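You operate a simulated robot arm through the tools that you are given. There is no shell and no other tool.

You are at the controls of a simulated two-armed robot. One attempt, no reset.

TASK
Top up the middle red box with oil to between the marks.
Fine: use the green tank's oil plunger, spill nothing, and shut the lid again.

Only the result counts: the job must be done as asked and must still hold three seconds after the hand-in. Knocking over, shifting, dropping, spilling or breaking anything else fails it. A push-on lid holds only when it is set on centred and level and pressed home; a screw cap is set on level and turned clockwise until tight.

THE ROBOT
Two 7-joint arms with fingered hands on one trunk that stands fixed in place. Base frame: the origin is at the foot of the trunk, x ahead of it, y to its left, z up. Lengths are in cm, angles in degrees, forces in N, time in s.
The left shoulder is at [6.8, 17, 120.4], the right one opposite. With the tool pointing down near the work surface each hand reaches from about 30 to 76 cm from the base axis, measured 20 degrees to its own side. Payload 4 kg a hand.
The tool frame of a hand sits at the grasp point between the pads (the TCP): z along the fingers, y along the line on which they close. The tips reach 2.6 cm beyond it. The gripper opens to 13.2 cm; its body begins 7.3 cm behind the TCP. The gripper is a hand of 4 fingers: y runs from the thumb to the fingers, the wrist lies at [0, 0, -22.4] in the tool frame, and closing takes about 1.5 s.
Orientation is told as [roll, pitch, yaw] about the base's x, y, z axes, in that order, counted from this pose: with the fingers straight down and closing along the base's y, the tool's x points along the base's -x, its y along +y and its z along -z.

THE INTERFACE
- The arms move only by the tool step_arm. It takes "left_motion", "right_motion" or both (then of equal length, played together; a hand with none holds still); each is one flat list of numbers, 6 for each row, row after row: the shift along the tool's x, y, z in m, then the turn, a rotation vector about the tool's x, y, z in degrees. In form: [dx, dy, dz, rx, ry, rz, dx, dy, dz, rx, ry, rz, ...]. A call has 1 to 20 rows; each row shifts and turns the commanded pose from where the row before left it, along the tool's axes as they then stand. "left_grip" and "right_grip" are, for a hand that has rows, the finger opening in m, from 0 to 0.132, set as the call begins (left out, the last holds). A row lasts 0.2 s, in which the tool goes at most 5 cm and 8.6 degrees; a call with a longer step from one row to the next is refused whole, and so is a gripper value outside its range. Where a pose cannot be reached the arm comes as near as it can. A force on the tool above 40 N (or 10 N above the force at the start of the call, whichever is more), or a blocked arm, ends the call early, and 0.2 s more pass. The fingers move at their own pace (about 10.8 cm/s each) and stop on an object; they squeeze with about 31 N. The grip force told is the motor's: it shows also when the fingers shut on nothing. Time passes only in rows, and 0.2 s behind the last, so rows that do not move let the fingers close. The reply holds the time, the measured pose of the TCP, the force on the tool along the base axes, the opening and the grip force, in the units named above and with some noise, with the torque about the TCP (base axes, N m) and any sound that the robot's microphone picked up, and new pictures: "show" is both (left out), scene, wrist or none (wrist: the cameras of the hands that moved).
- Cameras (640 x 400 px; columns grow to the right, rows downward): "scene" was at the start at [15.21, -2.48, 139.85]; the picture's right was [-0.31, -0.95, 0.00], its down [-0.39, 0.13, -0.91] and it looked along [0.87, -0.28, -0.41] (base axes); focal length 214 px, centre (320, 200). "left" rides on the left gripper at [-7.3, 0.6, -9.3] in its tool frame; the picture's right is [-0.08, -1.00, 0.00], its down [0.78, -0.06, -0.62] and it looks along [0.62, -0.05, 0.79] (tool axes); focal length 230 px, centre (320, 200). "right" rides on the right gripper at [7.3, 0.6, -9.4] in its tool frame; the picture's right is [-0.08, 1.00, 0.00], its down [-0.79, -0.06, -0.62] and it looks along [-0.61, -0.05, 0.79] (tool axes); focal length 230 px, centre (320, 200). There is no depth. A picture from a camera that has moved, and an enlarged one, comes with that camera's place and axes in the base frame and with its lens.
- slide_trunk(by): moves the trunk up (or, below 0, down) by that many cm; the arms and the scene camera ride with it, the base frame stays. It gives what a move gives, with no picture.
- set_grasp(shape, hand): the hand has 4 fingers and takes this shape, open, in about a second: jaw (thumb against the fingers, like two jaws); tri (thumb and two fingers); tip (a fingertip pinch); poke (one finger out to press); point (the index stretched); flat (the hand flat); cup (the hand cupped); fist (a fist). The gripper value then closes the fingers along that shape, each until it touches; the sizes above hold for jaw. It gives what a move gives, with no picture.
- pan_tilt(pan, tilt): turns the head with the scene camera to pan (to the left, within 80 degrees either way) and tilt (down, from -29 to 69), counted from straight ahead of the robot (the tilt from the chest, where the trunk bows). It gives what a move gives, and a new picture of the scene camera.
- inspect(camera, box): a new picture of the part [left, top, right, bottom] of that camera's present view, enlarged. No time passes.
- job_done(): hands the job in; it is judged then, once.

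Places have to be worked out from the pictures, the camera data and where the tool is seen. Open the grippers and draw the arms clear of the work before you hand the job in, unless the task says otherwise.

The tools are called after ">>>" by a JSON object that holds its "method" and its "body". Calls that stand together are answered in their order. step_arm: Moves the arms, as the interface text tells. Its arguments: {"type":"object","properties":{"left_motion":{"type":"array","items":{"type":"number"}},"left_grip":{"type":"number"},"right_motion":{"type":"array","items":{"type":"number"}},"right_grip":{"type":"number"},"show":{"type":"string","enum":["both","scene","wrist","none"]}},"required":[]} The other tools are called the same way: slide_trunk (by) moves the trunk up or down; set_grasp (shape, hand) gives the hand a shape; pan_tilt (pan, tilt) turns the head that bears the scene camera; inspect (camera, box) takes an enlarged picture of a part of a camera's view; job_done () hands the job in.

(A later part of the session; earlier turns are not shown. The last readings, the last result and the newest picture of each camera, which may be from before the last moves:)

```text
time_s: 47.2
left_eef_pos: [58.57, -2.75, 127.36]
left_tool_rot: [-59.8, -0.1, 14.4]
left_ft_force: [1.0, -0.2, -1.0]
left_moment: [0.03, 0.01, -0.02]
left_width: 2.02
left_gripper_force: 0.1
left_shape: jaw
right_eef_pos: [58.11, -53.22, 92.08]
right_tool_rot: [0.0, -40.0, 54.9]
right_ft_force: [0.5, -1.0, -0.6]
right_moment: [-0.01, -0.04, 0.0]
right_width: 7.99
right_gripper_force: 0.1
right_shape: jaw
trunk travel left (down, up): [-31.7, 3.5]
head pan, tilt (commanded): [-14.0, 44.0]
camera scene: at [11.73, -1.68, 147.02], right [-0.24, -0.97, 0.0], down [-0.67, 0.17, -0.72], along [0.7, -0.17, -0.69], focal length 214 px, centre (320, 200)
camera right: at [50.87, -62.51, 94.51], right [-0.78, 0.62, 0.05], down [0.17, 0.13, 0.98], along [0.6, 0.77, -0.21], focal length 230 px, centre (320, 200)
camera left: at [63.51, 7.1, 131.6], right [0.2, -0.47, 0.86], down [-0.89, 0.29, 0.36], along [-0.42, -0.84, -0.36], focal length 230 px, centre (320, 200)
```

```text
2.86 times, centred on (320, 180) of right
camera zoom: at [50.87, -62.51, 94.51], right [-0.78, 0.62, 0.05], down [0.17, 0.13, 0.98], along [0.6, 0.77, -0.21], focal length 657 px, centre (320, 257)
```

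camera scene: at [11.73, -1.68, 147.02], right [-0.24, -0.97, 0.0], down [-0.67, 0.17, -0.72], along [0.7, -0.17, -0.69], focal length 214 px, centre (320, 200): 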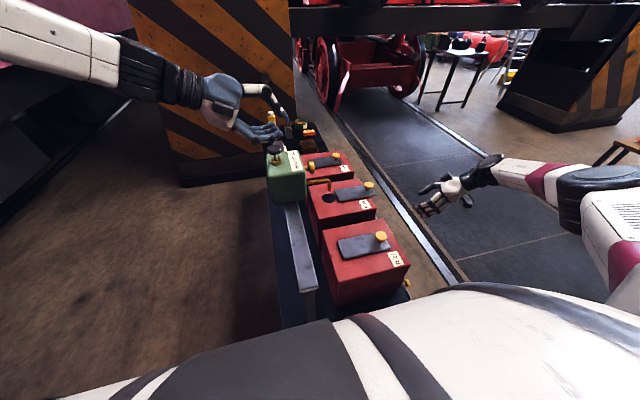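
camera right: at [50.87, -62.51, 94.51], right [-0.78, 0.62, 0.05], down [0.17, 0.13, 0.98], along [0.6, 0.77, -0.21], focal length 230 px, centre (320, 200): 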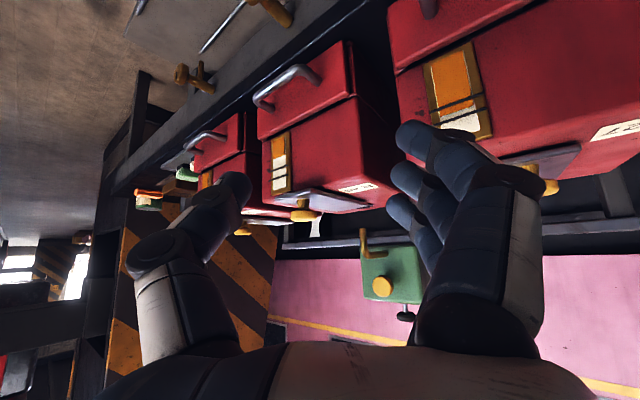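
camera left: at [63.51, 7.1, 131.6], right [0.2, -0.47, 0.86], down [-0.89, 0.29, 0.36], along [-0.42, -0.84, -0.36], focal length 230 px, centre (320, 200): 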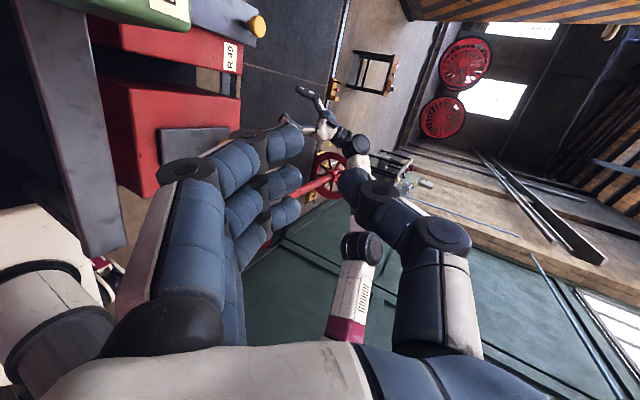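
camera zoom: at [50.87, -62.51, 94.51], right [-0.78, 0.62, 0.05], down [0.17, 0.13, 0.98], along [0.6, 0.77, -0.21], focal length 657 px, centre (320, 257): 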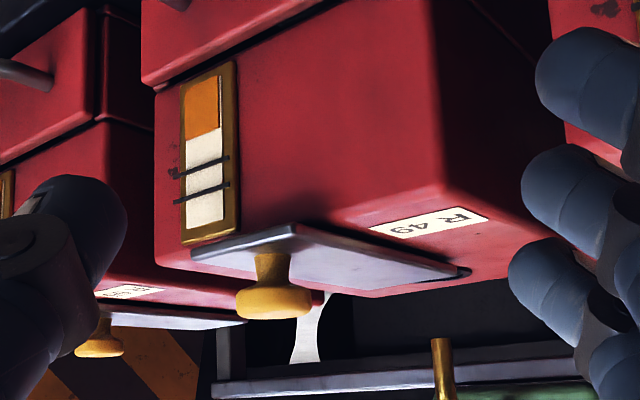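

The plunger knob's top is at about [72.8, -2.1, 112], and R49's gauge is in clear view. I'll set the left hand to the "poke" shape and turn it to point down with a slight forward tilt.

>>> {"method": "set_grasp", "body": {"hand": "left", "shape": "poke"}}

>>> {"method": "step_arm", "body": {"left_motion": [0, 0, 0, 0, 6.24, 3.6, 0, 0, 0, 0, 6.24, 3.6, 0, 0, 0, -7.5, 0, 0, 0, 0, 0, -7.5, 0, 0, 0, 0, 0, -7.5, 0, 0, 0, 0, 0, -7.5, 0, 0, 0, 0, 0, -7.5, 0, 0, 0, 0, 0, -7.5, 0, 0, 0, 0, 0, -7.5, 0, 0, 0, 0, 0, -7.5, 0, 0, 0, 0, 0, 0, -6.67, 0, 0, 0, 0, 0, -6.67, 0, 0, 0, 0, 0, -6.67, 0]}}

```text
time_s: 48.1
left_eef_pos: [58.43, -2.68, 127.35]
left_tool_rot: [-59.8, -0.2, 14.5]
left_ft_force: [-0.5, -1.6, -0.3]
left_moment: [0.0, -0.03, -0.02]
left_width: 0.01
left_gripper_force: 0.0
left_shape: poke
right_eef_pos: [58.17, -53.19, 91.94]
right_tool_rot: [0.0, -40.0, 55.0]
right_ft_force: [0.2, 0.7, 1.2]
right_moment: [-0.04, -0.02, 0.0]
right_width: 7.98
right_gripper_force: 0.0
right_shape: jaw
trunk travel left (down, up): [-31.7, 3.5]
head pan, tilt (commanded): [-14.0, 44.0]
```

```text
time_s: 51.1
left_eef_pos: [60.08, 0.14, 128.93]
left_tool_rot: [-4.7, -19.3, 4.9]
left_ft_force: [-0.6, 0.2, 0.4]
left_moment: [-0.01, 0.02, 0.03]
left_width: 0.0
left_gripper_force: 0.1
left_shape: poke
right_eef_pos: [58.07, -53.21, 92.02]
right_tool_rot: [0.0, -40.0, 54.9]
right_ft_force: [0.3, 1.7, 0.1]
right_moment: [-0.02, 0.0, -0.01]
right_width: 8.01
right_gripper_force: 0.0
right_shape: jaw
trunk travel left (down, up): [-31.7, 3.5]
head pan, tilt (commanded): [-14.0, 44.0]
stopped in row 13 (left hand): the arm was blocked; the commanded pose is now the measured one
camera scene: at [11.9, -1.61, 147.01], right [-0.24, -0.97, 0.0], down [-0.67, 0.17, -0.72], along [0.7, -0.17, -0.69], focal length 214 px, centre (320, 200)
camera left: at [63.79, 1.73, 140.02], right [0.13, -0.99, 0.1], down [-0.94, -0.09, 0.33], along [-0.31, -0.14, -0.94], focal length 230 px, centre (320, 200)
```

scene: 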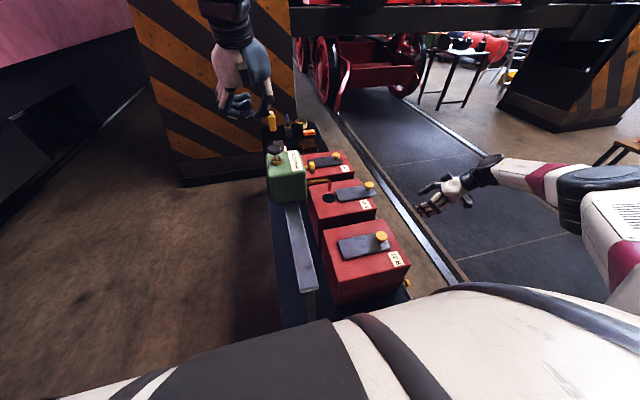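
left: 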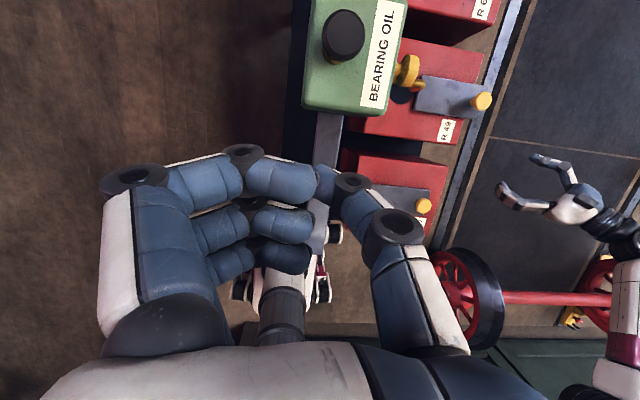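

The last row was blocked at a joint limit, but the hand is roughly oriented. I'll zoom in to see what the poke shape looks like.

>>> {"method": "inspect", "body": {"camera": "scene", "box": [190, 0, 310, 130]}}

>>> {"method": "inspect", "body": {"camera": "left", "box": [90, 130, 490, 370]}}

```text
3.08 times, centred on (250, 65) of scene
camera zoom: at [11.9, -1.61, 147.01], right [-0.24, -0.97, 0.0], down [-0.67, 0.17, -0.72], along [0.7, -0.17, -0.69], focal length 660 px, centre (535, 615)
```

zoom: 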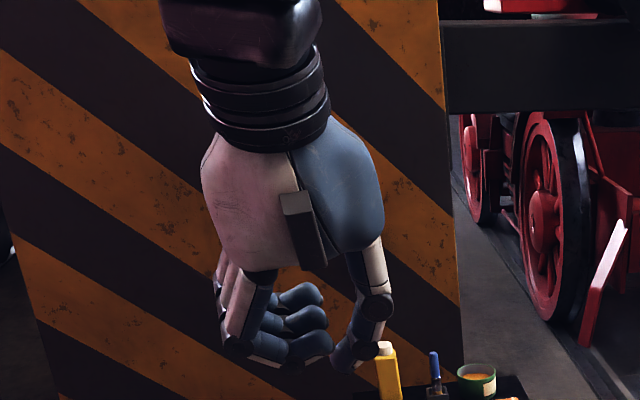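

```text
1.60 times, centred on (290, 250) of left
camera zoom: at [63.79, 1.73, 140.02], right [0.13, -0.99, 0.1], down [-0.94, -0.09, 0.33], along [-0.31, -0.14, -0.94], focal length 368 px, centre (368, 120)
```

zoom: 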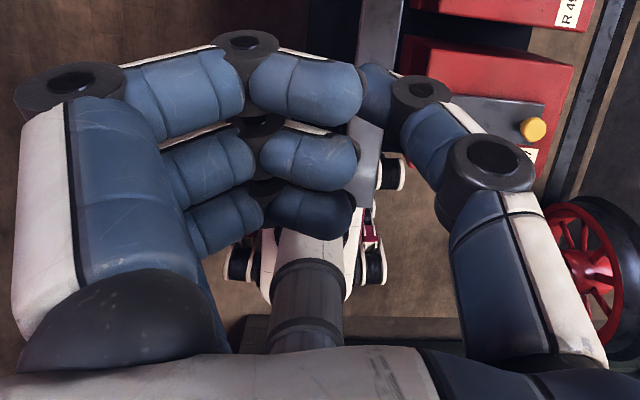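

The fingers look curled because my earlier grip value carried over. I'll command the poke shape fully open and look again.

>>> {"method": "step_arm", "body": {"left_motion": [0, 0, -0.01, 0, 0, 0, 0, 0, -0.01, 0, 0, 0, 0, 0, 0, 0, 0, 0, 0, 0, 0, 0, 0, 0, 0, 0, 0, 0, 0, 0], "left_grip": 0.132}}

>>> {"method": "inspect", "body": {"camera": "scene", "box": [190, 0, 310, 130]}}

```text
time_s: 52.3
left_eef_pos: [59.43, 0.34, 130.96]
left_tool_rot: [-5.3, -19.2, 5.1]
left_ft_force: [0.0, 0.2, -0.1]
left_moment: [-0.02, 0.0, -0.01]
left_width: 0.0
left_gripper_force: 0.0
left_shape: poke
right_eef_pos: [58.06, -53.18, 92.03]
right_tool_rot: [0.0, -40.0, 54.8]
right_ft_force: [-0.3, 0.1, -0.1]
right_moment: [-0.02, 0.02, 0.02]
right_width: 8.0
right_gripper_force: 0.0
right_shape: jaw
trunk travel left (down, up): [-31.7, 3.5]
head pan, tilt (commanded): [-14.0, 44.0]
camera scene: at [11.84, -1.65, 147.01], right [-0.24, -0.97, 0.0], down [-0.67, 0.17, -0.72], along [0.7, -0.17, -0.69], focal length 214 px, centre (320, 200)
camera left: at [63.14, 2.01, 142.05], right [0.13, -0.98, 0.11], down [-0.94, -0.09, 0.33], along [-0.31, -0.15, -0.94], focal length 230 px, centre (320, 200)
```

scene: 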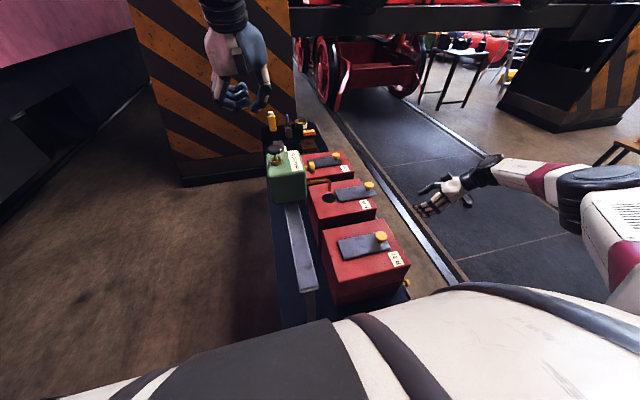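
left: 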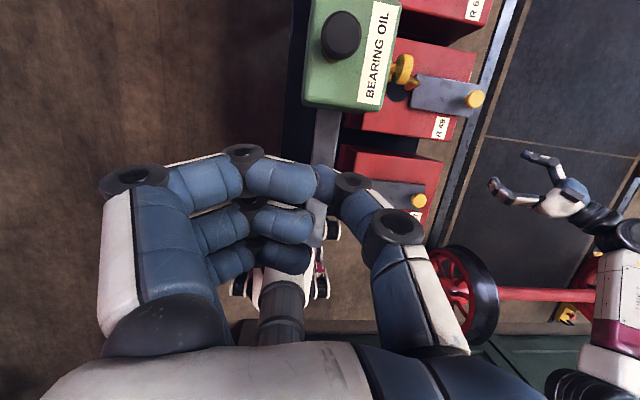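

```text
3.08 times, centred on (250, 65) of scene
camera zoom: at [11.84, -1.65, 147.01], right [-0.24, -0.97, 0.0], down [-0.67, 0.17, -0.72], along [0.7, -0.17, -0.69], focal length 660 px, centre (535, 615)
```

zoom: 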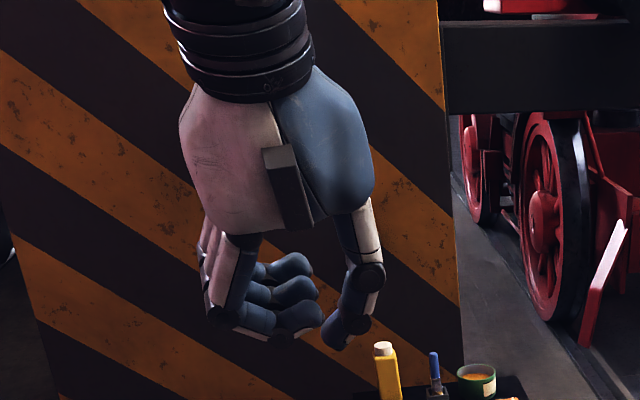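

The poke shape leaves a blunt cluster of curled fingers. I'll try "fist" for a sturdier, broader press surface.

>>> {"method": "set_grasp", "body": {"hand": "left", "shape": "fist"}}

>>> {"method": "inspect", "body": {"camera": "scene", "box": [190, 0, 310, 130]}}

>>> {"method": "inspect", "body": {"camera": "left", "box": [0, 0, 640, 400]}}

```text
time_s: 53.2
left_eef_pos: [59.46, 0.39, 130.96]
left_tool_rot: [-5.3, -19.3, 5.2]
left_ft_force: [0.3, 0.7, -0.8]
left_moment: [0.0, 0.03, 0.0]
left_width: 0.02
left_gripper_force: 0.1
left_shape: fist
right_eef_pos: [58.15, -53.15, 91.89]
right_tool_rot: [0.0, -40.0, 54.9]
right_ft_force: [0.4, 0.1, 0.5]
right_moment: [0.0, -0.02, 0.0]
right_width: 8.02
right_gripper_force: 0.0
right_shape: jaw
trunk travel left (down, up): [-31.7, 3.5]
head pan, tilt (commanded): [-14.0, 44.0]
```

```text
3.08 times, centred on (250, 65) of scene
camera zoom: at [11.83, -1.65, 147.01], right [-0.24, -0.97, 0.0], down [-0.67, 0.17, -0.72], along [0.7, -0.17, -0.69], focal length 660 px, centre (535, 615)
```

zoom: 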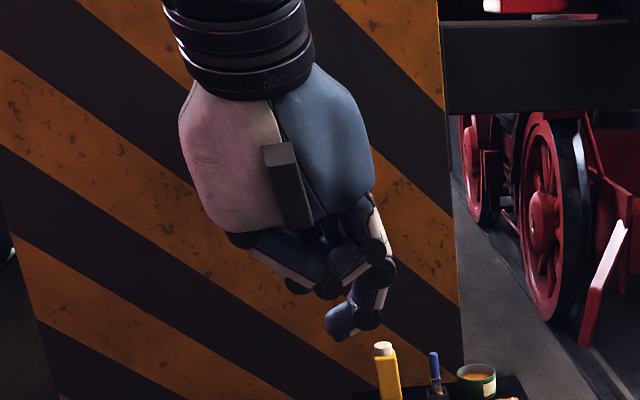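

```text
1.00 times, centred on (320, 200) of left (not enlarged: the box is as wide or as high as the picture)
camera zoom: at [63.1, 1.99, 142.18], right [0.13, -0.98, 0.11], down [-0.94, -0.09, 0.32], along [-0.31, -0.15, -0.94], focal length 230 px, centre (320, 200)
```

zoom: 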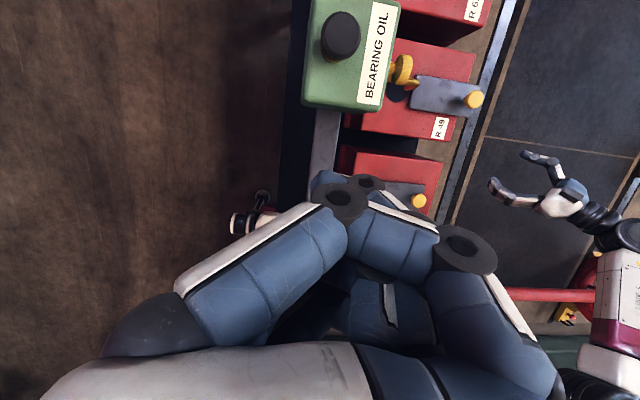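

In a fist the thumb becomes the lowest point, which isn't good for pressing. I'll try "point".

>>> {"method": "set_grasp", "body": {"hand": "left", "shape": "point"}}

>>> {"method": "inspect", "body": {"camera": "scene", "box": [190, 0, 310, 130]}}

>>> {"method": "inspect", "body": {"camera": "left", "box": [0, 0, 640, 400]}}

```text
time_s: 54.1
left_eef_pos: [59.5, 0.37, 131.05]
left_tool_rot: [-5.2, -19.3, 5.4]
left_ft_force: [0.9, -0.1, -0.3]
left_moment: [0.0, -0.03, 0.01]
left_width: 12.61
left_gripper_force: 0.0
left_shape: point
right_eef_pos: [58.16, -53.23, 92.0]
right_tool_rot: [0.0, -40.0, 54.9]
right_ft_force: [0.1, 0.7, 0.2]
right_moment: [-0.01, 0.02, -0.02]
right_width: 8.02
right_gripper_force: 0.1
right_shape: jaw
trunk travel left (down, up): [-31.7, 3.5]
head pan, tilt (commanded): [-14.0, 44.0]
```

```text
3.08 times, centred on (250, 65) of scene
camera zoom: at [11.83, -1.65, 147.01], right [-0.24, -0.97, 0.0], down [-0.67, 0.17, -0.72], along [0.7, -0.17, -0.69], focal length 660 px, centre (535, 615)
```

zoom: 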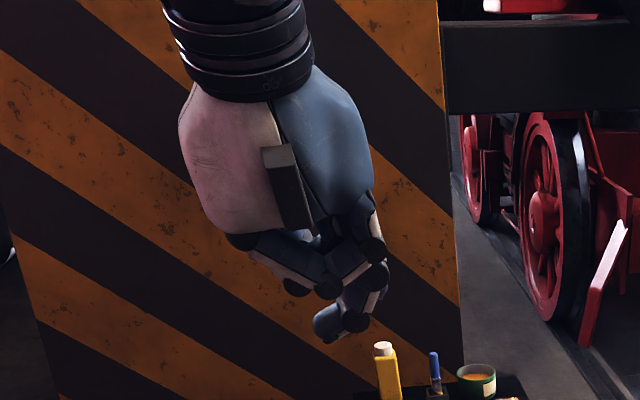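

```text
1.00 times, centred on (320, 200) of left (not enlarged: the box is as wide or as high as the picture)
camera zoom: at [63.13, 2.04, 142.09], right [0.13, -0.98, 0.11], down [-0.94, -0.09, 0.33], along [-0.31, -0.15, -0.94], focal length 230 px, centre (320, 200)
```

zoom: 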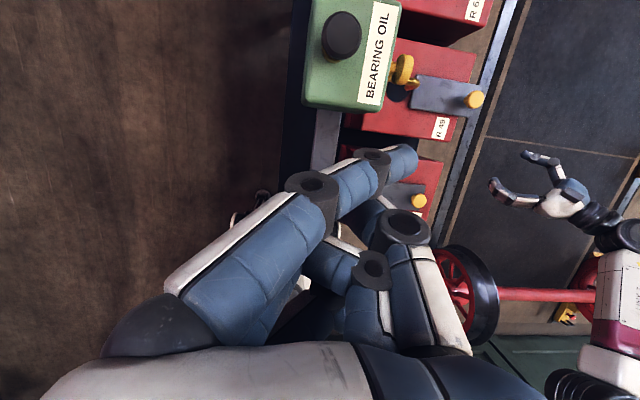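

That isn't well defined either. The jaw shape closed has known geometry, with tips 2.6 cm beyond the TCP, so I'll press with closed jaw fingertips.

>>> {"method": "set_grasp", "body": {"hand": "left", "shape": "jaw"}}

>>> {"method": "step_arm", "body": {"left_motion": [0, 0, 0, 0, 0, 0, 0, 0, 0, 0, 0, 0, 0, 0, 0, 0, 0, 0, 0, 0, 0, 0, 0, 0, 0, 0, 0, 0, 0, 0, 0, 0, 0, 0, 0, 0], "left_grip": 0.0}}

>>> {"method": "inspect", "body": {"camera": "scene", "box": [190, 0, 310, 130]}}

```text
time_s: 55.0
left_eef_pos: [59.36, 0.38, 130.86]
left_tool_rot: [-5.2, -19.2, 5.3]
left_ft_force: [-0.8, -0.2, 0.1]
left_moment: [-0.01, 0.04, 0.01]
left_width: 13.21
left_gripper_force: 0.1
left_shape: jaw
right_eef_pos: [58.1, -53.26, 92.03]
right_tool_rot: [0.0, -40.0, 54.9]
right_ft_force: [0.1, 0.7, 0.1]
right_moment: [0.02, 0.0, -0.02]
right_width: 8.02
right_gripper_force: 0.1
right_shape: jaw
trunk travel left (down, up): [-31.7, 3.5]
head pan, tilt (commanded): [-14.0, 44.0]
```

```text
time_s: 56.4
left_eef_pos: [59.31, 0.29, 130.89]
left_tool_rot: [-5.2, -19.4, 5.4]
left_ft_force: [-0.5, -0.7, 0.1]
left_moment: [0.03, 0.05, 0.0]
left_width: 0.0
left_gripper_force: 30.8
left_shape: jaw
right_eef_pos: [58.2, -53.28, 92.03]
right_tool_rot: [0.0, -39.9, 54.9]
right_ft_force: [0.4, -0.4, -0.4]
right_moment: [0.0, 0.0, -0.01]
right_width: 7.98
right_gripper_force: 0.1
right_shape: jaw
trunk travel left (down, up): [-31.7, 3.5]
head pan, tilt (commanded): [-14.0, 44.0]
camera scene: at [11.83, -1.65, 147.01], right [-0.24, -0.97, 0.0], down [-0.67, 0.17, -0.72], along [0.7, -0.17, -0.69], focal length 214 px, centre (320, 200)
camera left: at [63.14, 2.04, 142.08], right [0.13, -0.98, 0.11], down [-0.94, -0.09, 0.33], along [-0.31, -0.15, -0.94], focal length 230 px, centre (320, 200)
```

scene: 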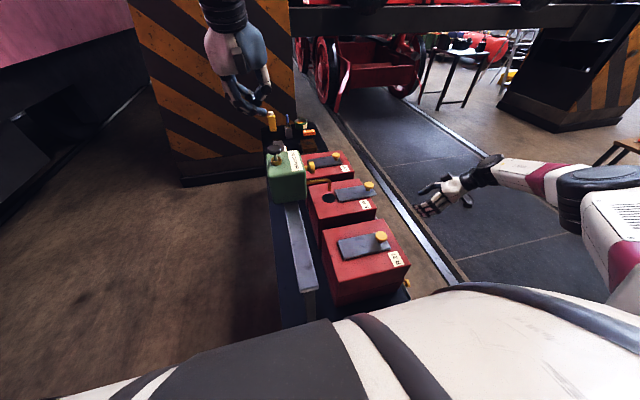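
left: 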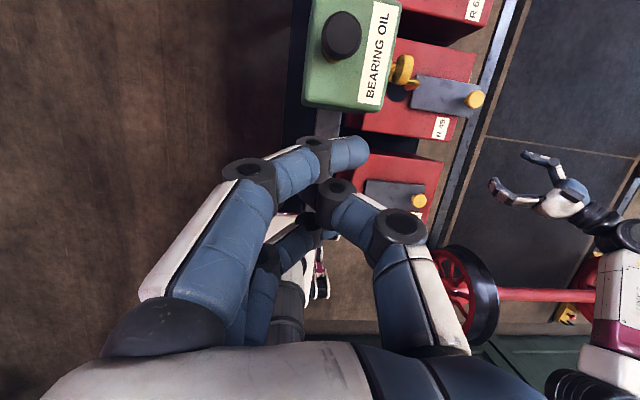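

```text
3.08 times, centred on (250, 65) of scene
camera zoom: at [11.83, -1.65, 147.01], right [-0.24, -0.97, 0.0], down [-0.67, 0.17, -0.72], along [0.7, -0.17, -0.69], focal length 660 px, centre (535, 615)
```

zoom: 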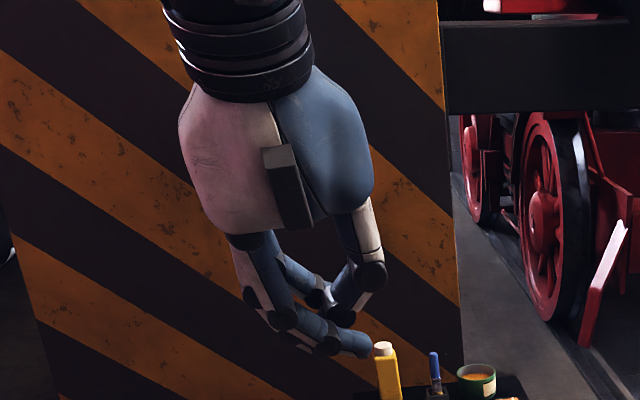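

Closed fully, the index overshoots the thumb. At 2 cm opening the three fingertips lie side by side, which is a good press surface, so I'll use that and move above the plunger at pitch -10.

>>> {"method": "step_arm", "body": {"left_motion": [0, 0, 0, -1.8, 4.7, 3.3, 0, 0, 0, -1.8, 4.7, 3.3, -0.045, -0.0097, 0.0079, 0, 0, 0, -0.045, -0.0097, 0.0079, 0, 0, 0, -0.045, -0.0097, 0.0079, 0, 0, 0, 0, 0, 0, 0, 0, 0], "left_grip": 0.02}}

```text
time_s: 58.0
left_eef_pos: [67.6, 2.99, 131.58]
left_tool_rot: [-1.4, -10.5, 2.3]
left_ft_force: [0.1, -0.1, -0.1]
left_moment: [0.01, 0.02, -0.02]
left_width: 1.99
left_gripper_force: 0.2
left_shape: jaw
left hand out of reach, approached as far as the arm can: row 4, 5
right_eef_pos: [58.01, -53.11, 92.01]
right_tool_rot: [0.1, -40.1, 54.9]
right_ft_force: [-0.5, 0.2, -0.1]
right_moment: [-0.04, 0.0, -0.01]
right_width: 8.02
right_gripper_force: 0.0
right_shape: jaw
trunk travel left (down, up): [-31.7, 3.5]
head pan, tilt (commanded): [-14.0, 44.0]
stopped in row 6 (left hand): the arm was blocked; the commanded pose is now the measured one
camera scene: at [11.81, -1.57, 147.02], right [-0.24, -0.97, 0.0], down [-0.67, 0.17, -0.72], along [0.7, -0.17, -0.69], focal length 214 px, centre (320, 200)
camera left: at [73.11, 3.91, 142.0], right [0.11, -0.99, 0.04], down [-0.88, -0.08, 0.46], along [-0.46, -0.09, -0.89], focal length 230 px, centre (320, 200)
```

scene: 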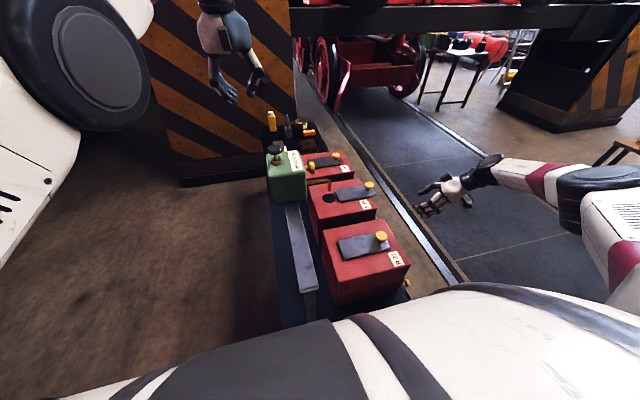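
left: 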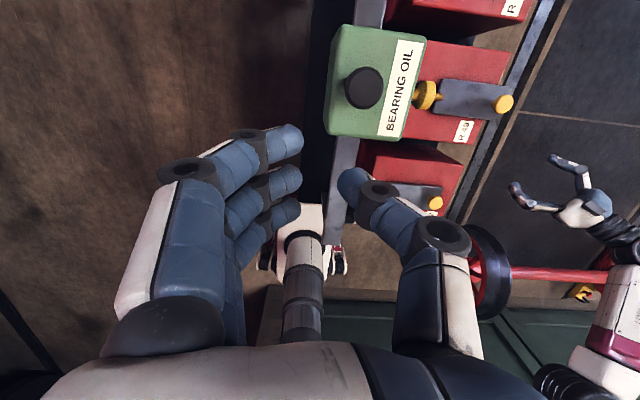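

Pointing straight down that far out exceeds the wrist's range. A better posture is the hand nearly horizontal, pitched -75, pressing with the outer side of the lowest finger. I'll go to that pose well above the plunger.

>>> {"method": "step_arm", "body": {"left_motion": [0, 0, 0, -0.9, -8.0, 2.4, 0, 0, 0, 0, -8.06, 0, 0, 0, 0, 0, -8.06, 0, 0, 0, 0, 0, -8.06, 0, 0, 0, 0, 0, -8.06, 0, 0, 0, 0, 0, -8.06, 0, 0, 0, 0, 0, -8.06, 0, 0, 0, 0, 0, -8.06, 0, 0.0217, -0.017, 0.02135, 0, 0, 0, 0.0217, -0.017, 0.02135, 0, 0, 0, 0.0217, -0.017, 0.02135, 0, 0, 0], "left_grip": 0.02}}

>>> {"method": "inspect", "body": {"camera": "scene", "box": [220, 80, 400, 230]}}

```text
time_s: 60.6
left_eef_pos: [75.3, 2.05, 130.65]
left_tool_rot: [-7.7, -58.1, 9.5]
left_ft_force: [0.3, -0.4, 0.2]
left_moment: [-0.01, -0.01, -0.04]
left_width: 2.0
left_gripper_force: 0.1
left_shape: jaw
left hand out of reach, approached as far as the arm can: row 6, 7, 8, 9, 10, 11
right_eef_pos: [58.08, -53.26, 92.04]
right_tool_rot: [0.0, -39.9, 54.9]
right_ft_force: [-0.4, 1.0, 0.9]
right_moment: [-0.03, -0.01, -0.03]
right_width: 8.02
right_gripper_force: 0.1
right_shape: jaw
trunk travel left (down, up): [-31.7, 3.5]
head pan, tilt (commanded): [-14.0, 44.0]
stopped in row 11 (left hand): the arm was blocked; the commanded pose is now the measured one
camera scene: at [11.75, -1.59, 147.03], right [-0.24, -0.97, 0.0], down [-0.67, 0.17, -0.72], along [0.7, -0.17, -0.69], focal length 214 px, centre (320, 200)
camera left: at [71.0, 3.14, 141.69], right [0.09, -0.99, 0.13], down [-0.93, -0.13, -0.34], along [0.35, -0.09, -0.93], focal length 230 px, centre (320, 200)
```

scene: 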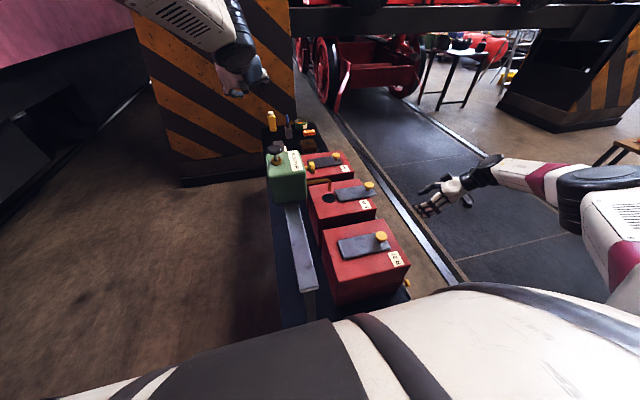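
left: 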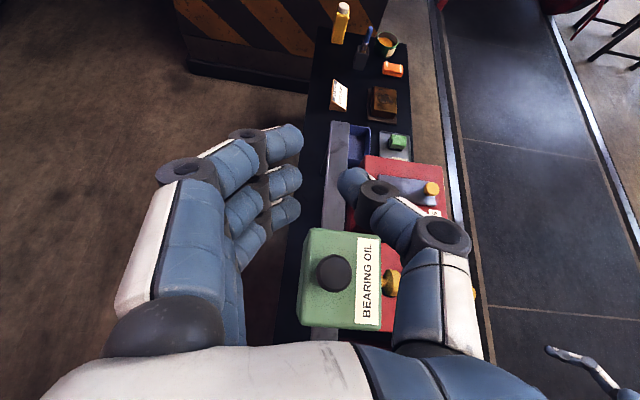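

```text
2.67 times, centred on (310, 155) of scene
camera zoom: at [11.75, -1.59, 147.03], right [-0.24, -0.97, 0.0], down [-0.67, 0.17, -0.72], along [0.7, -0.17, -0.69], focal length 572 px, centre (347, 320)
```

zoom: 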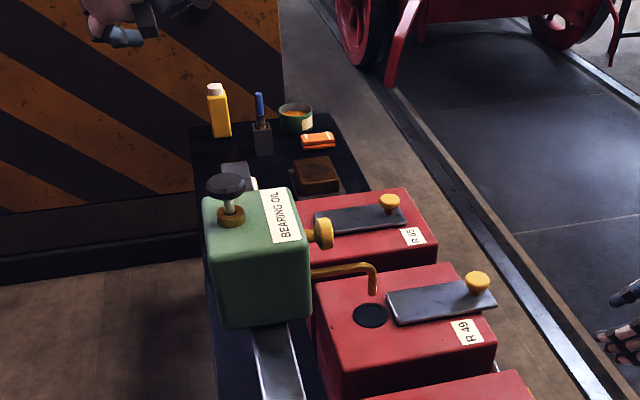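

The left arm has settled into an awkward elbow-up configuration. I'll retreat it to an easy spot ([50, 12, 128]) and see how the elbow sits.

>>> {"method": "step_arm", "body": {"left_motion": [0.0245, 0.019, -0.0328, 0, 0, 0, 0.0245, 0.019, -0.0328, 0, 0, 0, 0.0245, 0.019, -0.0328, 0, 0, 0, 0.0245, 0.019, -0.0328, 0, 0, 0, 0.0245, 0.019, -0.0328, 0, 0, 0, 0.0245, 0.019, -0.0328, 0, 0, 0], "show": "scene"}}

>>> {"method": "pan_tilt", "body": {"pan": 20, "tilt": 25}}

```text
time_s: 62.0
left_eef_pos: [60.19, 8.46, 134.22]
left_tool_rot: [-16.1, -57.5, 11.1]
left_ft_force: [0.1, 0.0, -0.3]
left_moment: [0.04, 0.0, 0.03]
left_width: 1.99
left_gripper_force: 0.1
left_shape: jaw
left hand out of reach, approached as far as the arm can: row 1, 2, 3, 4, 5, 6
right_eef_pos: [57.9, -53.16, 92.04]
right_tool_rot: [-0.1, -40.0, 54.9]
right_ft_force: [-0.7, 0.1, -0.4]
right_moment: [-0.01, 0.01, 0.01]
right_width: 8.0
right_gripper_force: 0.1
right_shape: jaw
trunk travel left (down, up): [-31.7, 3.5]
head pan, tilt (commanded): [-14.0, 44.0]
camera scene: at [11.75, -1.61, 147.02], right [-0.24, -0.97, 0.0], down [-0.67, 0.17, -0.72], along [0.7, -0.17, -0.69], focal length 214 px, centre (320, 200)
```

scene: 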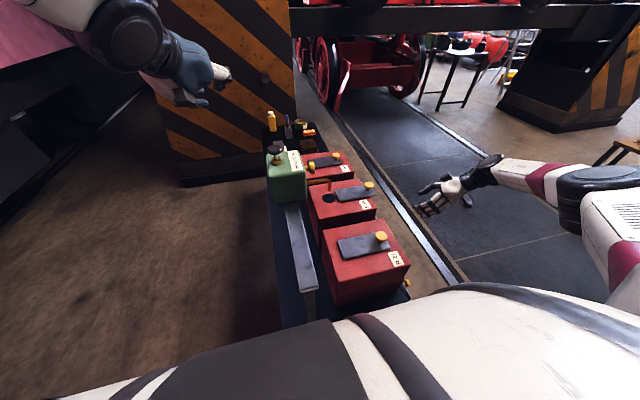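

```text
time_s: 63.0
left_eef_pos: [60.25, 8.31, 134.78]
left_tool_rot: [-16.6, -57.8, 11.4]
left_ft_force: [0.2, -0.5, -0.4]
left_moment: [-0.01, -0.02, -0.01]
left_width: 2.01
left_gripper_force: 0.2
left_shape: jaw
right_eef_pos: [58.13, -53.25, 91.9]
right_tool_rot: [0.0, -39.9, 55.0]
right_ft_force: [-0.1, -0.2, 0.0]
right_moment: [0.02, -0.05, 0.0]
right_width: 7.99
right_gripper_force: 0.1
right_shape: jaw
trunk travel left (down, up): [-31.7, 3.5]
head pan, tilt (commanded): [20.0, 25.0]
camera scene: at [12.87, 1.04, 149.07], right [0.08, -1.0, 0.0], down [-0.5, -0.04, -0.86], along [0.86, 0.07, -0.51], focal length 214 px, centre (320, 200)
```

scene: 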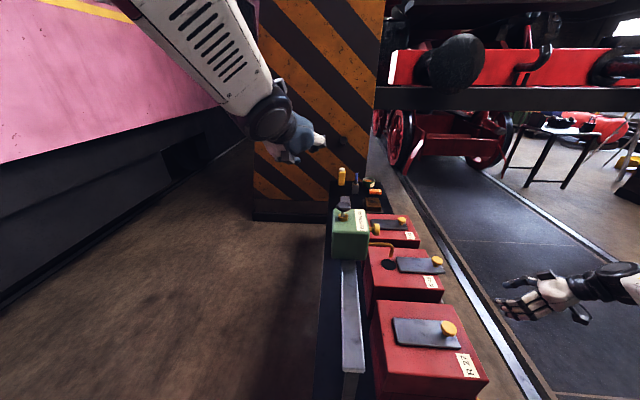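

The elbow is up high. I'll rotate back to the sideways posture that worked (fingers to -y, thumb up) and lower the hand beside the tank so the elbow comes down too.

>>> {"method": "step_arm", "body": {"left_motion": [0, 0, 0, 4.23, 4.95, -4.3, 0, 0, 0, 4.23, 4.95, -4.3, 0, 0, 0, 4.23, 4.95, -4.3, 0, 0, 0, 4.23, 4.95, -4.3, 0, 0, 0, 4.23, 4.95, -4.3, 0, 0, 0, 4.23, 4.95, -4.3, 0, 0, 0, 4.23, 4.95, -4.3, 0, 0, 0, 4.23, 4.95, -4.3, 0, 0, 0, 4.23, 4.95, -4.3], "show": "scene"}}

```text
time_s: 65.0
left_eef_pos: [60.4, 8.24, 134.14]
left_tool_rot: [-58.9, -0.1, 14.3]
left_ft_force: [0.4, 0.2, -0.3]
left_moment: [0.0, -0.01, 0.0]
left_width: 2.0
left_gripper_force: 0.0
left_shape: jaw
right_eef_pos: [58.1, -53.22, 92.0]
right_tool_rot: [0.1, -40.0, 54.9]
right_ft_force: [-0.2, 1.1, 0.6]
right_moment: [0.03, -0.01, 0.0]
right_width: 8.0
right_gripper_force: 0.1
right_shape: jaw
trunk travel left (down, up): [-31.7, 3.5]
head pan, tilt (commanded): [20.0, 25.0]
camera scene: at [12.58, 3.52, 149.92], right [0.34, -0.94, 0.0], down [-0.4, -0.14, -0.91], along [0.85, 0.31, -0.42], focal length 214 px, centre (320, 200)
```

scene: 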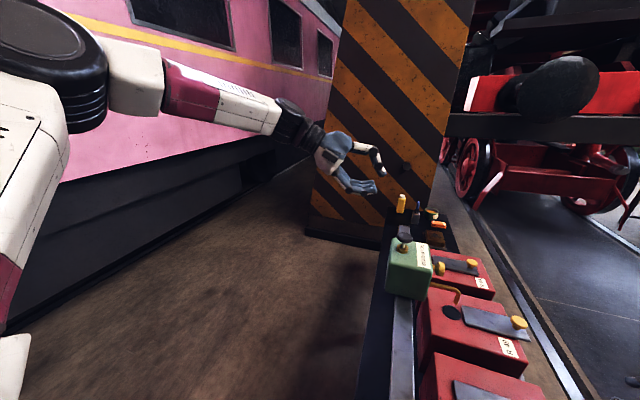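

The arm recovered and holds the sideways posture cleanly, with the elbow out to the left. I'll lower the hand beside the tank (z ≈ 114, y ≈ 14).

>>> {"method": "step_arm", "body": {"left_motion": [-0.003, 0.042, 0.0119, 0, 0, 0, -0.003, 0.042, 0.0119, 0, 0, 0, -0.003, 0.042, 0.0119, 0, 0, 0, -0.003, 0.042, 0.0119, 0, 0, 0, -0.003, 0.042, 0.0119, 0, 0, 0], "show": "scene"}}

```text
time_s: 66.2
left_eef_pos: [60.38, 14.2, 113.02]
left_tool_rot: [-58.7, -0.3, 14.2]
left_ft_force: [-0.4, -0.5, -0.6]
left_moment: [-0.01, -0.03, -0.03]
left_width: 2.02
left_gripper_force: 0.0
left_shape: jaw
right_eef_pos: [58.05, -53.17, 92.13]
right_tool_rot: [0.1, -40.0, 55.0]
right_ft_force: [0.9, 0.2, -0.6]
right_moment: [-0.02, 0.02, 0.02]
right_width: 8.0
right_gripper_force: 0.1
right_shape: jaw
trunk travel left (down, up): [-31.7, 3.5]
head pan, tilt (commanded): [20.0, 25.0]
camera scene: at [12.59, 3.55, 149.92], right [0.34, -0.94, 0.0], down [-0.4, -0.14, -0.91], along [0.85, 0.31, -0.42], focal length 214 px, centre (320, 200)
```

scene: 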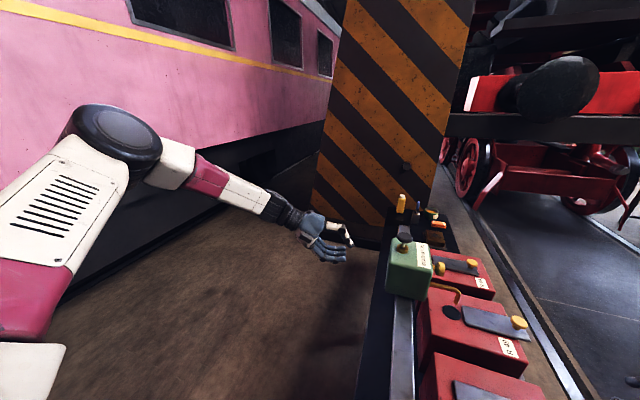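

The elbow is now well placed out to the left. I'll rotate the hand here, beside the tank, to the near-horizontal forward-pointing posture (pitch -70, yaw -15).

>>> {"method": "step_arm", "body": {"left_motion": [0, 0, 0, -3.27, -4.77, 5.63, 0, 0, 0, -3.27, -4.77, 5.63, 0, 0, 0, -3.27, -4.77, 5.63, 0, 0, 0, -3.27, -4.77, 5.63, 0, 0, 0, -3.27, -4.77, 5.63, 0, 0, 0, -3.27, -4.77, 5.63, 0, 0, 0, -3.27, -4.77, 5.63, 0, 0, 0, -3.27, -4.77, 5.63, 0, 0, 0, -3.27, -4.77, 5.63, 0, 0, 0, -3.27, -4.77, 5.63]}}

```text
time_s: 68.4
left_eef_pos: [60.4, 14.13, 113.19]
left_tool_rot: [0.2, -70.3, -15.0]
left_ft_force: [0.6, -0.1, 0.7]
left_moment: [0.0, 0.01, 0.0]
left_width: 2.0
left_gripper_force: 0.0
left_shape: jaw
right_eef_pos: [58.09, -53.29, 91.9]
right_tool_rot: [0.0, -40.0, 54.9]
right_ft_force: [-0.4, -0.1, 0.8]
right_moment: [0.0, -0.01, 0.03]
right_width: 8.0
right_gripper_force: 0.0
right_shape: jaw
trunk travel left (down, up): [-31.7, 3.5]
head pan, tilt (commanded): [20.0, 25.0]
camera scene: at [12.54, 3.46, 149.93], right [0.34, -0.94, 0.0], down [-0.4, -0.14, -0.91], along [0.85, 0.31, -0.42], focal length 214 px, centre (320, 200)
camera left: at [54.45, 16.27, 123.1], right [-0.23, -0.97, 0.07], down [-0.83, 0.16, -0.53], along [0.5, -0.18, -0.84], focal length 230 px, centre (320, 200)
```

scene: 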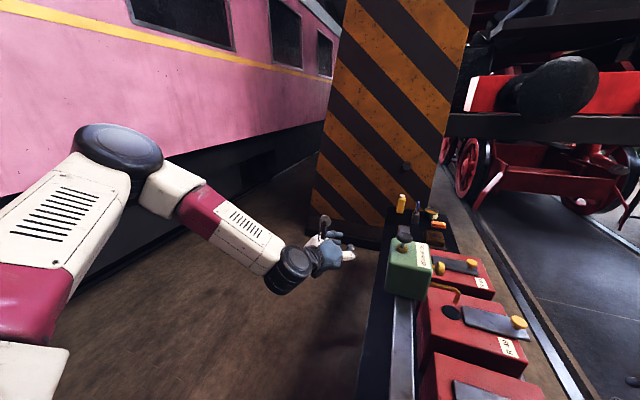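
left: 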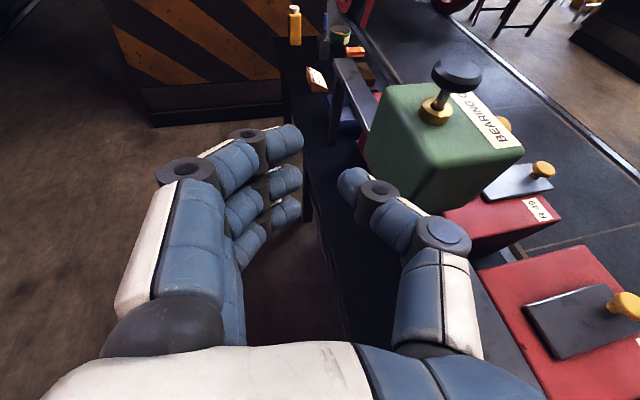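

The posture is reached cleanly, and the left camera confirms the plunger knob top at about [72.5, -2.1, 112.3]. I'll raise the hand, then move it above the knob and turn the head back.

>>> {"method": "step_arm", "body": {"left_motion": [-0.0345, 0, -0.0125, 0, 0, 0, -0.0345, 0, -0.0125, 0, 0, 0, -0.0345, 0, -0.0125, 0, 0, 0, -0.0089, -0.0289, 0.0303, 0, 0, 0, -0.0089, -0.0289, 0.0303, 0, 0, 0, -0.0089, -0.0289, 0.0303, 0, 0, 0, -0.0089, -0.0289, 0.0303, 0, 0, 0, -0.0089, -0.0289, 0.0303, 0, 0, 0], "show": "wrist"}}

>>> {"method": "pan_tilt", "body": {"pan": -12, "tilt": 42}}

```text
time_s: 70.2
left_eef_pos: [72.06, -4.01, 123.14]
left_tool_rot: [0.1, -70.2, -14.9]
left_ft_force: [0.9, 0.5, -0.6]
left_moment: [-0.02, 0.0, -0.01]
left_width: 2.02
left_gripper_force: 0.1
left_shape: jaw
right_eef_pos: [58.3, -53.19, 91.83]
right_tool_rot: [0.1, -40.0, 54.8]
right_ft_force: [0.8, -0.5, -0.1]
right_moment: [0.0, 0.02, -0.02]
right_width: 8.02
right_gripper_force: 0.1
right_shape: jaw
trunk travel left (down, up): [-31.7, 3.5]
head pan, tilt (commanded): [20.0, 25.0]
camera left: at [66.12, -1.86, 133.13], right [-0.23, -0.97, 0.07], down [-0.83, 0.16, -0.53], along [0.5, -0.18, -0.85], focal length 230 px, centre (320, 200)
```

left: 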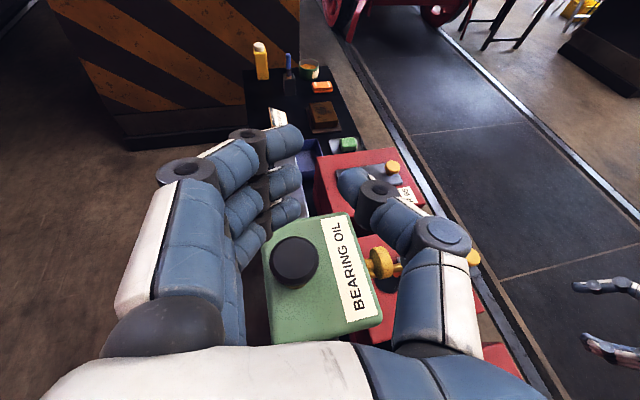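

```text
time_s: 71.1
left_eef_pos: [72.0, -3.67, 123.24]
left_tool_rot: [0.0, -70.3, -14.8]
left_ft_force: [0.3, 0.5, 0.0]
left_moment: [0.0, -0.01, 0.01]
left_width: 1.99
left_gripper_force: 0.0
left_shape: jaw
right_eef_pos: [58.15, -53.22, 92.08]
right_tool_rot: [0.0, -40.0, 54.9]
right_ft_force: [0.7, 0.5, 0.5]
right_moment: [0.02, -0.01, 0.0]
right_width: 8.0
right_gripper_force: 0.2
right_shape: jaw
trunk travel left (down, up): [-31.7, 3.5]
head pan, tilt (commanded): [-12.0, 42.0]
camera scene: at [12.04, -1.37, 147.31], right [-0.21, -0.98, 0.0], down [-0.65, 0.14, -0.74], along [0.73, -0.15, -0.67], focal length 214 px, centre (320, 200)
```

scene: 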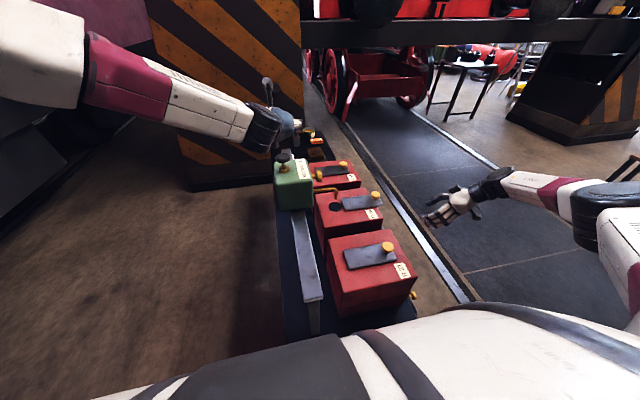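

The hand is right above the knob, with its lowest finger over the knob centre. I'll descend 6 cm to just above expected contact and take a baseline look at the gauge.

>>> {"method": "step_arm", "body": {"left_motion": [0.0188, 0, 0.0068, 0, 0, 0, 0.0188, 0, 0.0068, 0, 0, 0, 0.0188, 0, 0.0068, 0, 0, 0], "show": "wrist"}}

>>> {"method": "inspect", "body": {"camera": "right", "box": [255, 125, 325, 205]}}

>>> {"method": "inspect", "body": {"camera": "scene", "box": [260, 130, 390, 230]}}

```text
time_s: 71.9
left_eef_pos: [72.05, -3.75, 117.22]
left_tool_rot: [-0.1, -70.3, -14.8]
left_ft_force: [0.2, 0.1, -0.2]
left_moment: [0.03, 0.01, 0.02]
left_width: 1.99
left_gripper_force: 0.0
left_shape: jaw
right_eef_pos: [58.24, -53.24, 92.17]
right_tool_rot: [0.1, -40.0, 54.9]
right_ft_force: [-0.7, -0.7, -0.8]
right_moment: [0.0, -0.01, -0.02]
right_width: 8.01
right_gripper_force: 0.0
right_shape: jaw
trunk travel left (down, up): [-31.7, 3.5]
head pan, tilt (commanded): [-12.0, 42.0]
camera left: at [66.04, -1.66, 127.17], right [-0.23, -0.97, 0.07], down [-0.83, 0.16, -0.53], along [0.5, -0.18, -0.84], focal length 230 px, centre (320, 200)
```

left: 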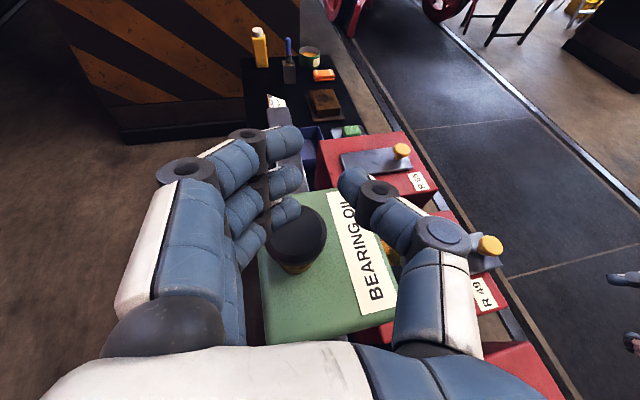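

```text
5.00 times, centred on (290, 165) of right
camera zoom: at [50.97, -62.46, 94.47], right [-0.78, 0.62, 0.05], down [0.17, 0.13, 0.98], along [0.6, 0.77, -0.21], focal length 1150 px, centre (470, 375)
```

zoom: 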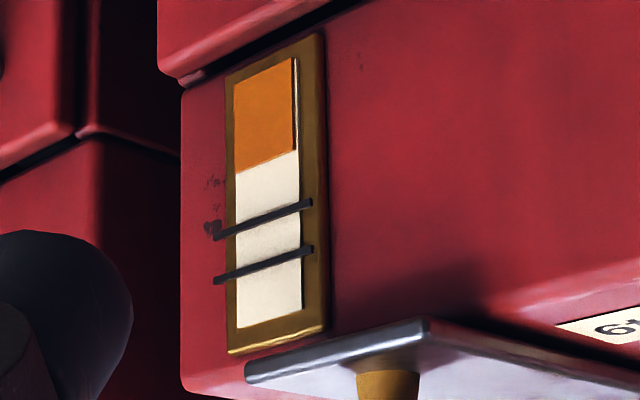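

```text
4.00 times, centred on (325, 180) of scene
camera zoom: at [12.09, -1.39, 147.3], right [-0.21, -0.98, 0.0], down [-0.65, 0.14, -0.74], along [0.73, -0.15, -0.67], focal length 858 px, centre (300, 280)
```

zoom: 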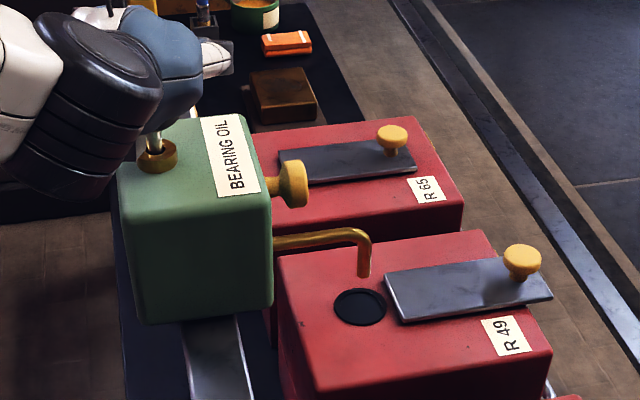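

Baseline gauge: the oil edge is well below the lower mark, and the spout is over the hole. I'll lower slowly to make contact with the plunger.

>>> {"method": "step_arm", "body": {"left_motion": [0.0028, 0, 0.001, 0, 0, 0, 0.0028, 0, 0.001, 0, 0, 0, 0.0028, 0, 0.001, 0, 0, 0, 0.0028, 0, 0.001, 0, 0, 0], "show": "wrist"}}

>>> {"method": "inspect", "body": {"camera": "left", "box": [200, 150, 400, 350]}}

```text
time_s: 72.9
left_eef_pos: [71.83, -3.72, 116.07]
left_tool_rot: [-0.1, -70.4, -14.7]
left_ft_force: [-0.1, -0.9, -0.3]
left_moment: [0.01, 0.0, 0.0]
left_width: 2.02
left_gripper_force: 0.1
left_shape: jaw
right_eef_pos: [58.05, -53.22, 92.04]
right_tool_rot: [0.0, -40.0, 54.9]
right_ft_force: [-1.1, -0.3, -0.2]
right_moment: [0.01, -0.02, 0.01]
right_width: 8.0
right_gripper_force: 0.0
right_shape: jaw
trunk travel left (down, up): [-31.7, 3.5]
head pan, tilt (commanded): [-12.0, 42.0]
camera left: at [65.97, -1.69, 126.02], right [-0.23, -0.97, 0.07], down [-0.83, 0.16, -0.53], along [0.5, -0.18, -0.84], focal length 230 px, centre (320, 200)
```

left: 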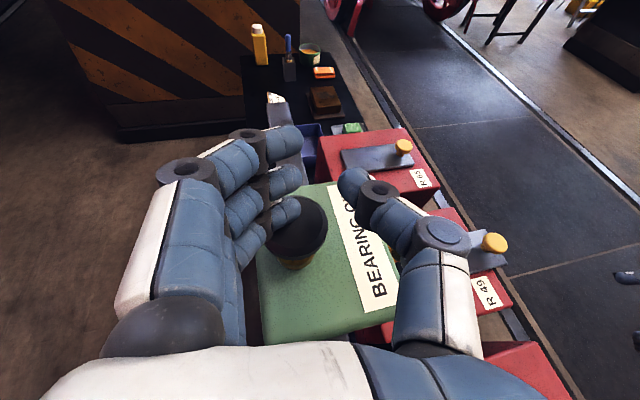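

```text
2.00 times, centred on (300, 250) of left
camera zoom: at [65.97, -1.69, 126.02], right [-0.23, -0.97, 0.07], down [-0.83, 0.16, -0.53], along [0.5, -0.18, -0.84], focal length 460 px, centre (360, 100)
```

zoom: 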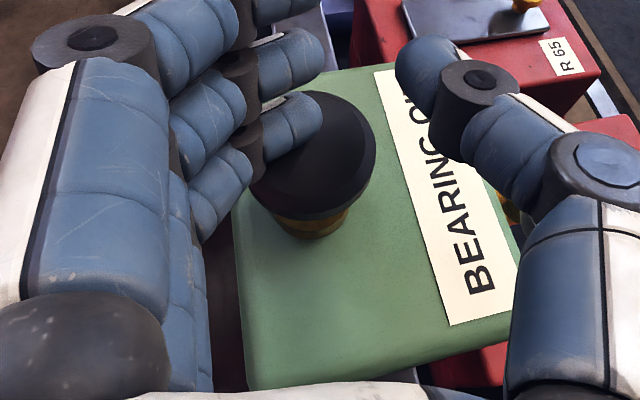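

The lowest finger is over the knob with no contact yet. I'll go on in 3 mm steps.

>>> {"method": "step_arm", "body": {"left_motion": [0.0028, 0, 0.001, 0, 0, 0, 0.0028, 0, 0.001, 0, 0, 0, 0.0028, 0, 0.001, 0, 0, 0], "show": "wrist"}}

>>> {"method": "inspect", "body": {"camera": "right", "box": [255, 125, 325, 205]}}

```text
time_s: 73.7
left_eef_pos: [71.81, -3.78, 115.19]
left_tool_rot: [0.0, -70.4, -15.0]
left_ft_force: [1.6, 0.1, 5.3]
left_moment: [0.05, -0.2, -0.03]
left_width: 1.99
left_gripper_force: 0.1
left_shape: jaw
right_eef_pos: [58.07, -53.3, 92.11]
right_tool_rot: [0.1, -40.1, 54.9]
right_ft_force: [-0.4, -0.2, 0.6]
right_moment: [0.03, 0.01, 0.01]
right_width: 7.99
right_gripper_force: 0.0
right_shape: jaw
trunk travel left (down, up): [-31.7, 3.5]
head pan, tilt (commanded): [-12.0, 42.0]
camera left: at [65.92, -1.7, 125.2], right [-0.23, -0.97, 0.07], down [-0.83, 0.16, -0.53], along [0.51, -0.18, -0.84], focal length 230 px, centre (320, 200)
```

left: 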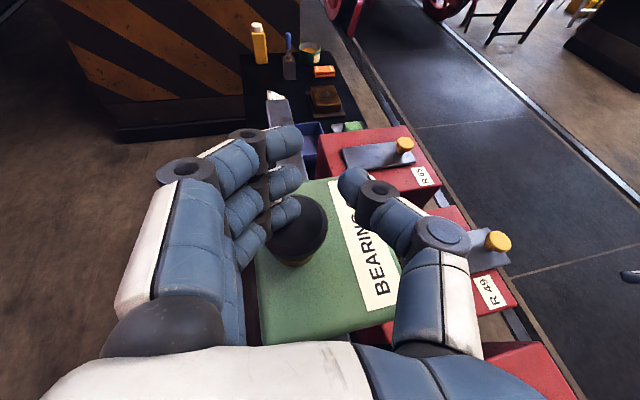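

```text
5.00 times, centred on (290, 165) of right
camera zoom: at [50.91, -62.47, 94.51], right [-0.78, 0.62, 0.05], down [0.17, 0.13, 0.98], along [0.6, 0.77, -0.21], focal length 1150 px, centre (470, 375)
```

zoom: 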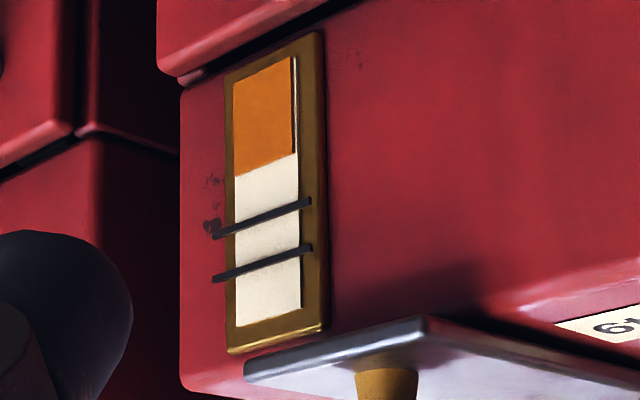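

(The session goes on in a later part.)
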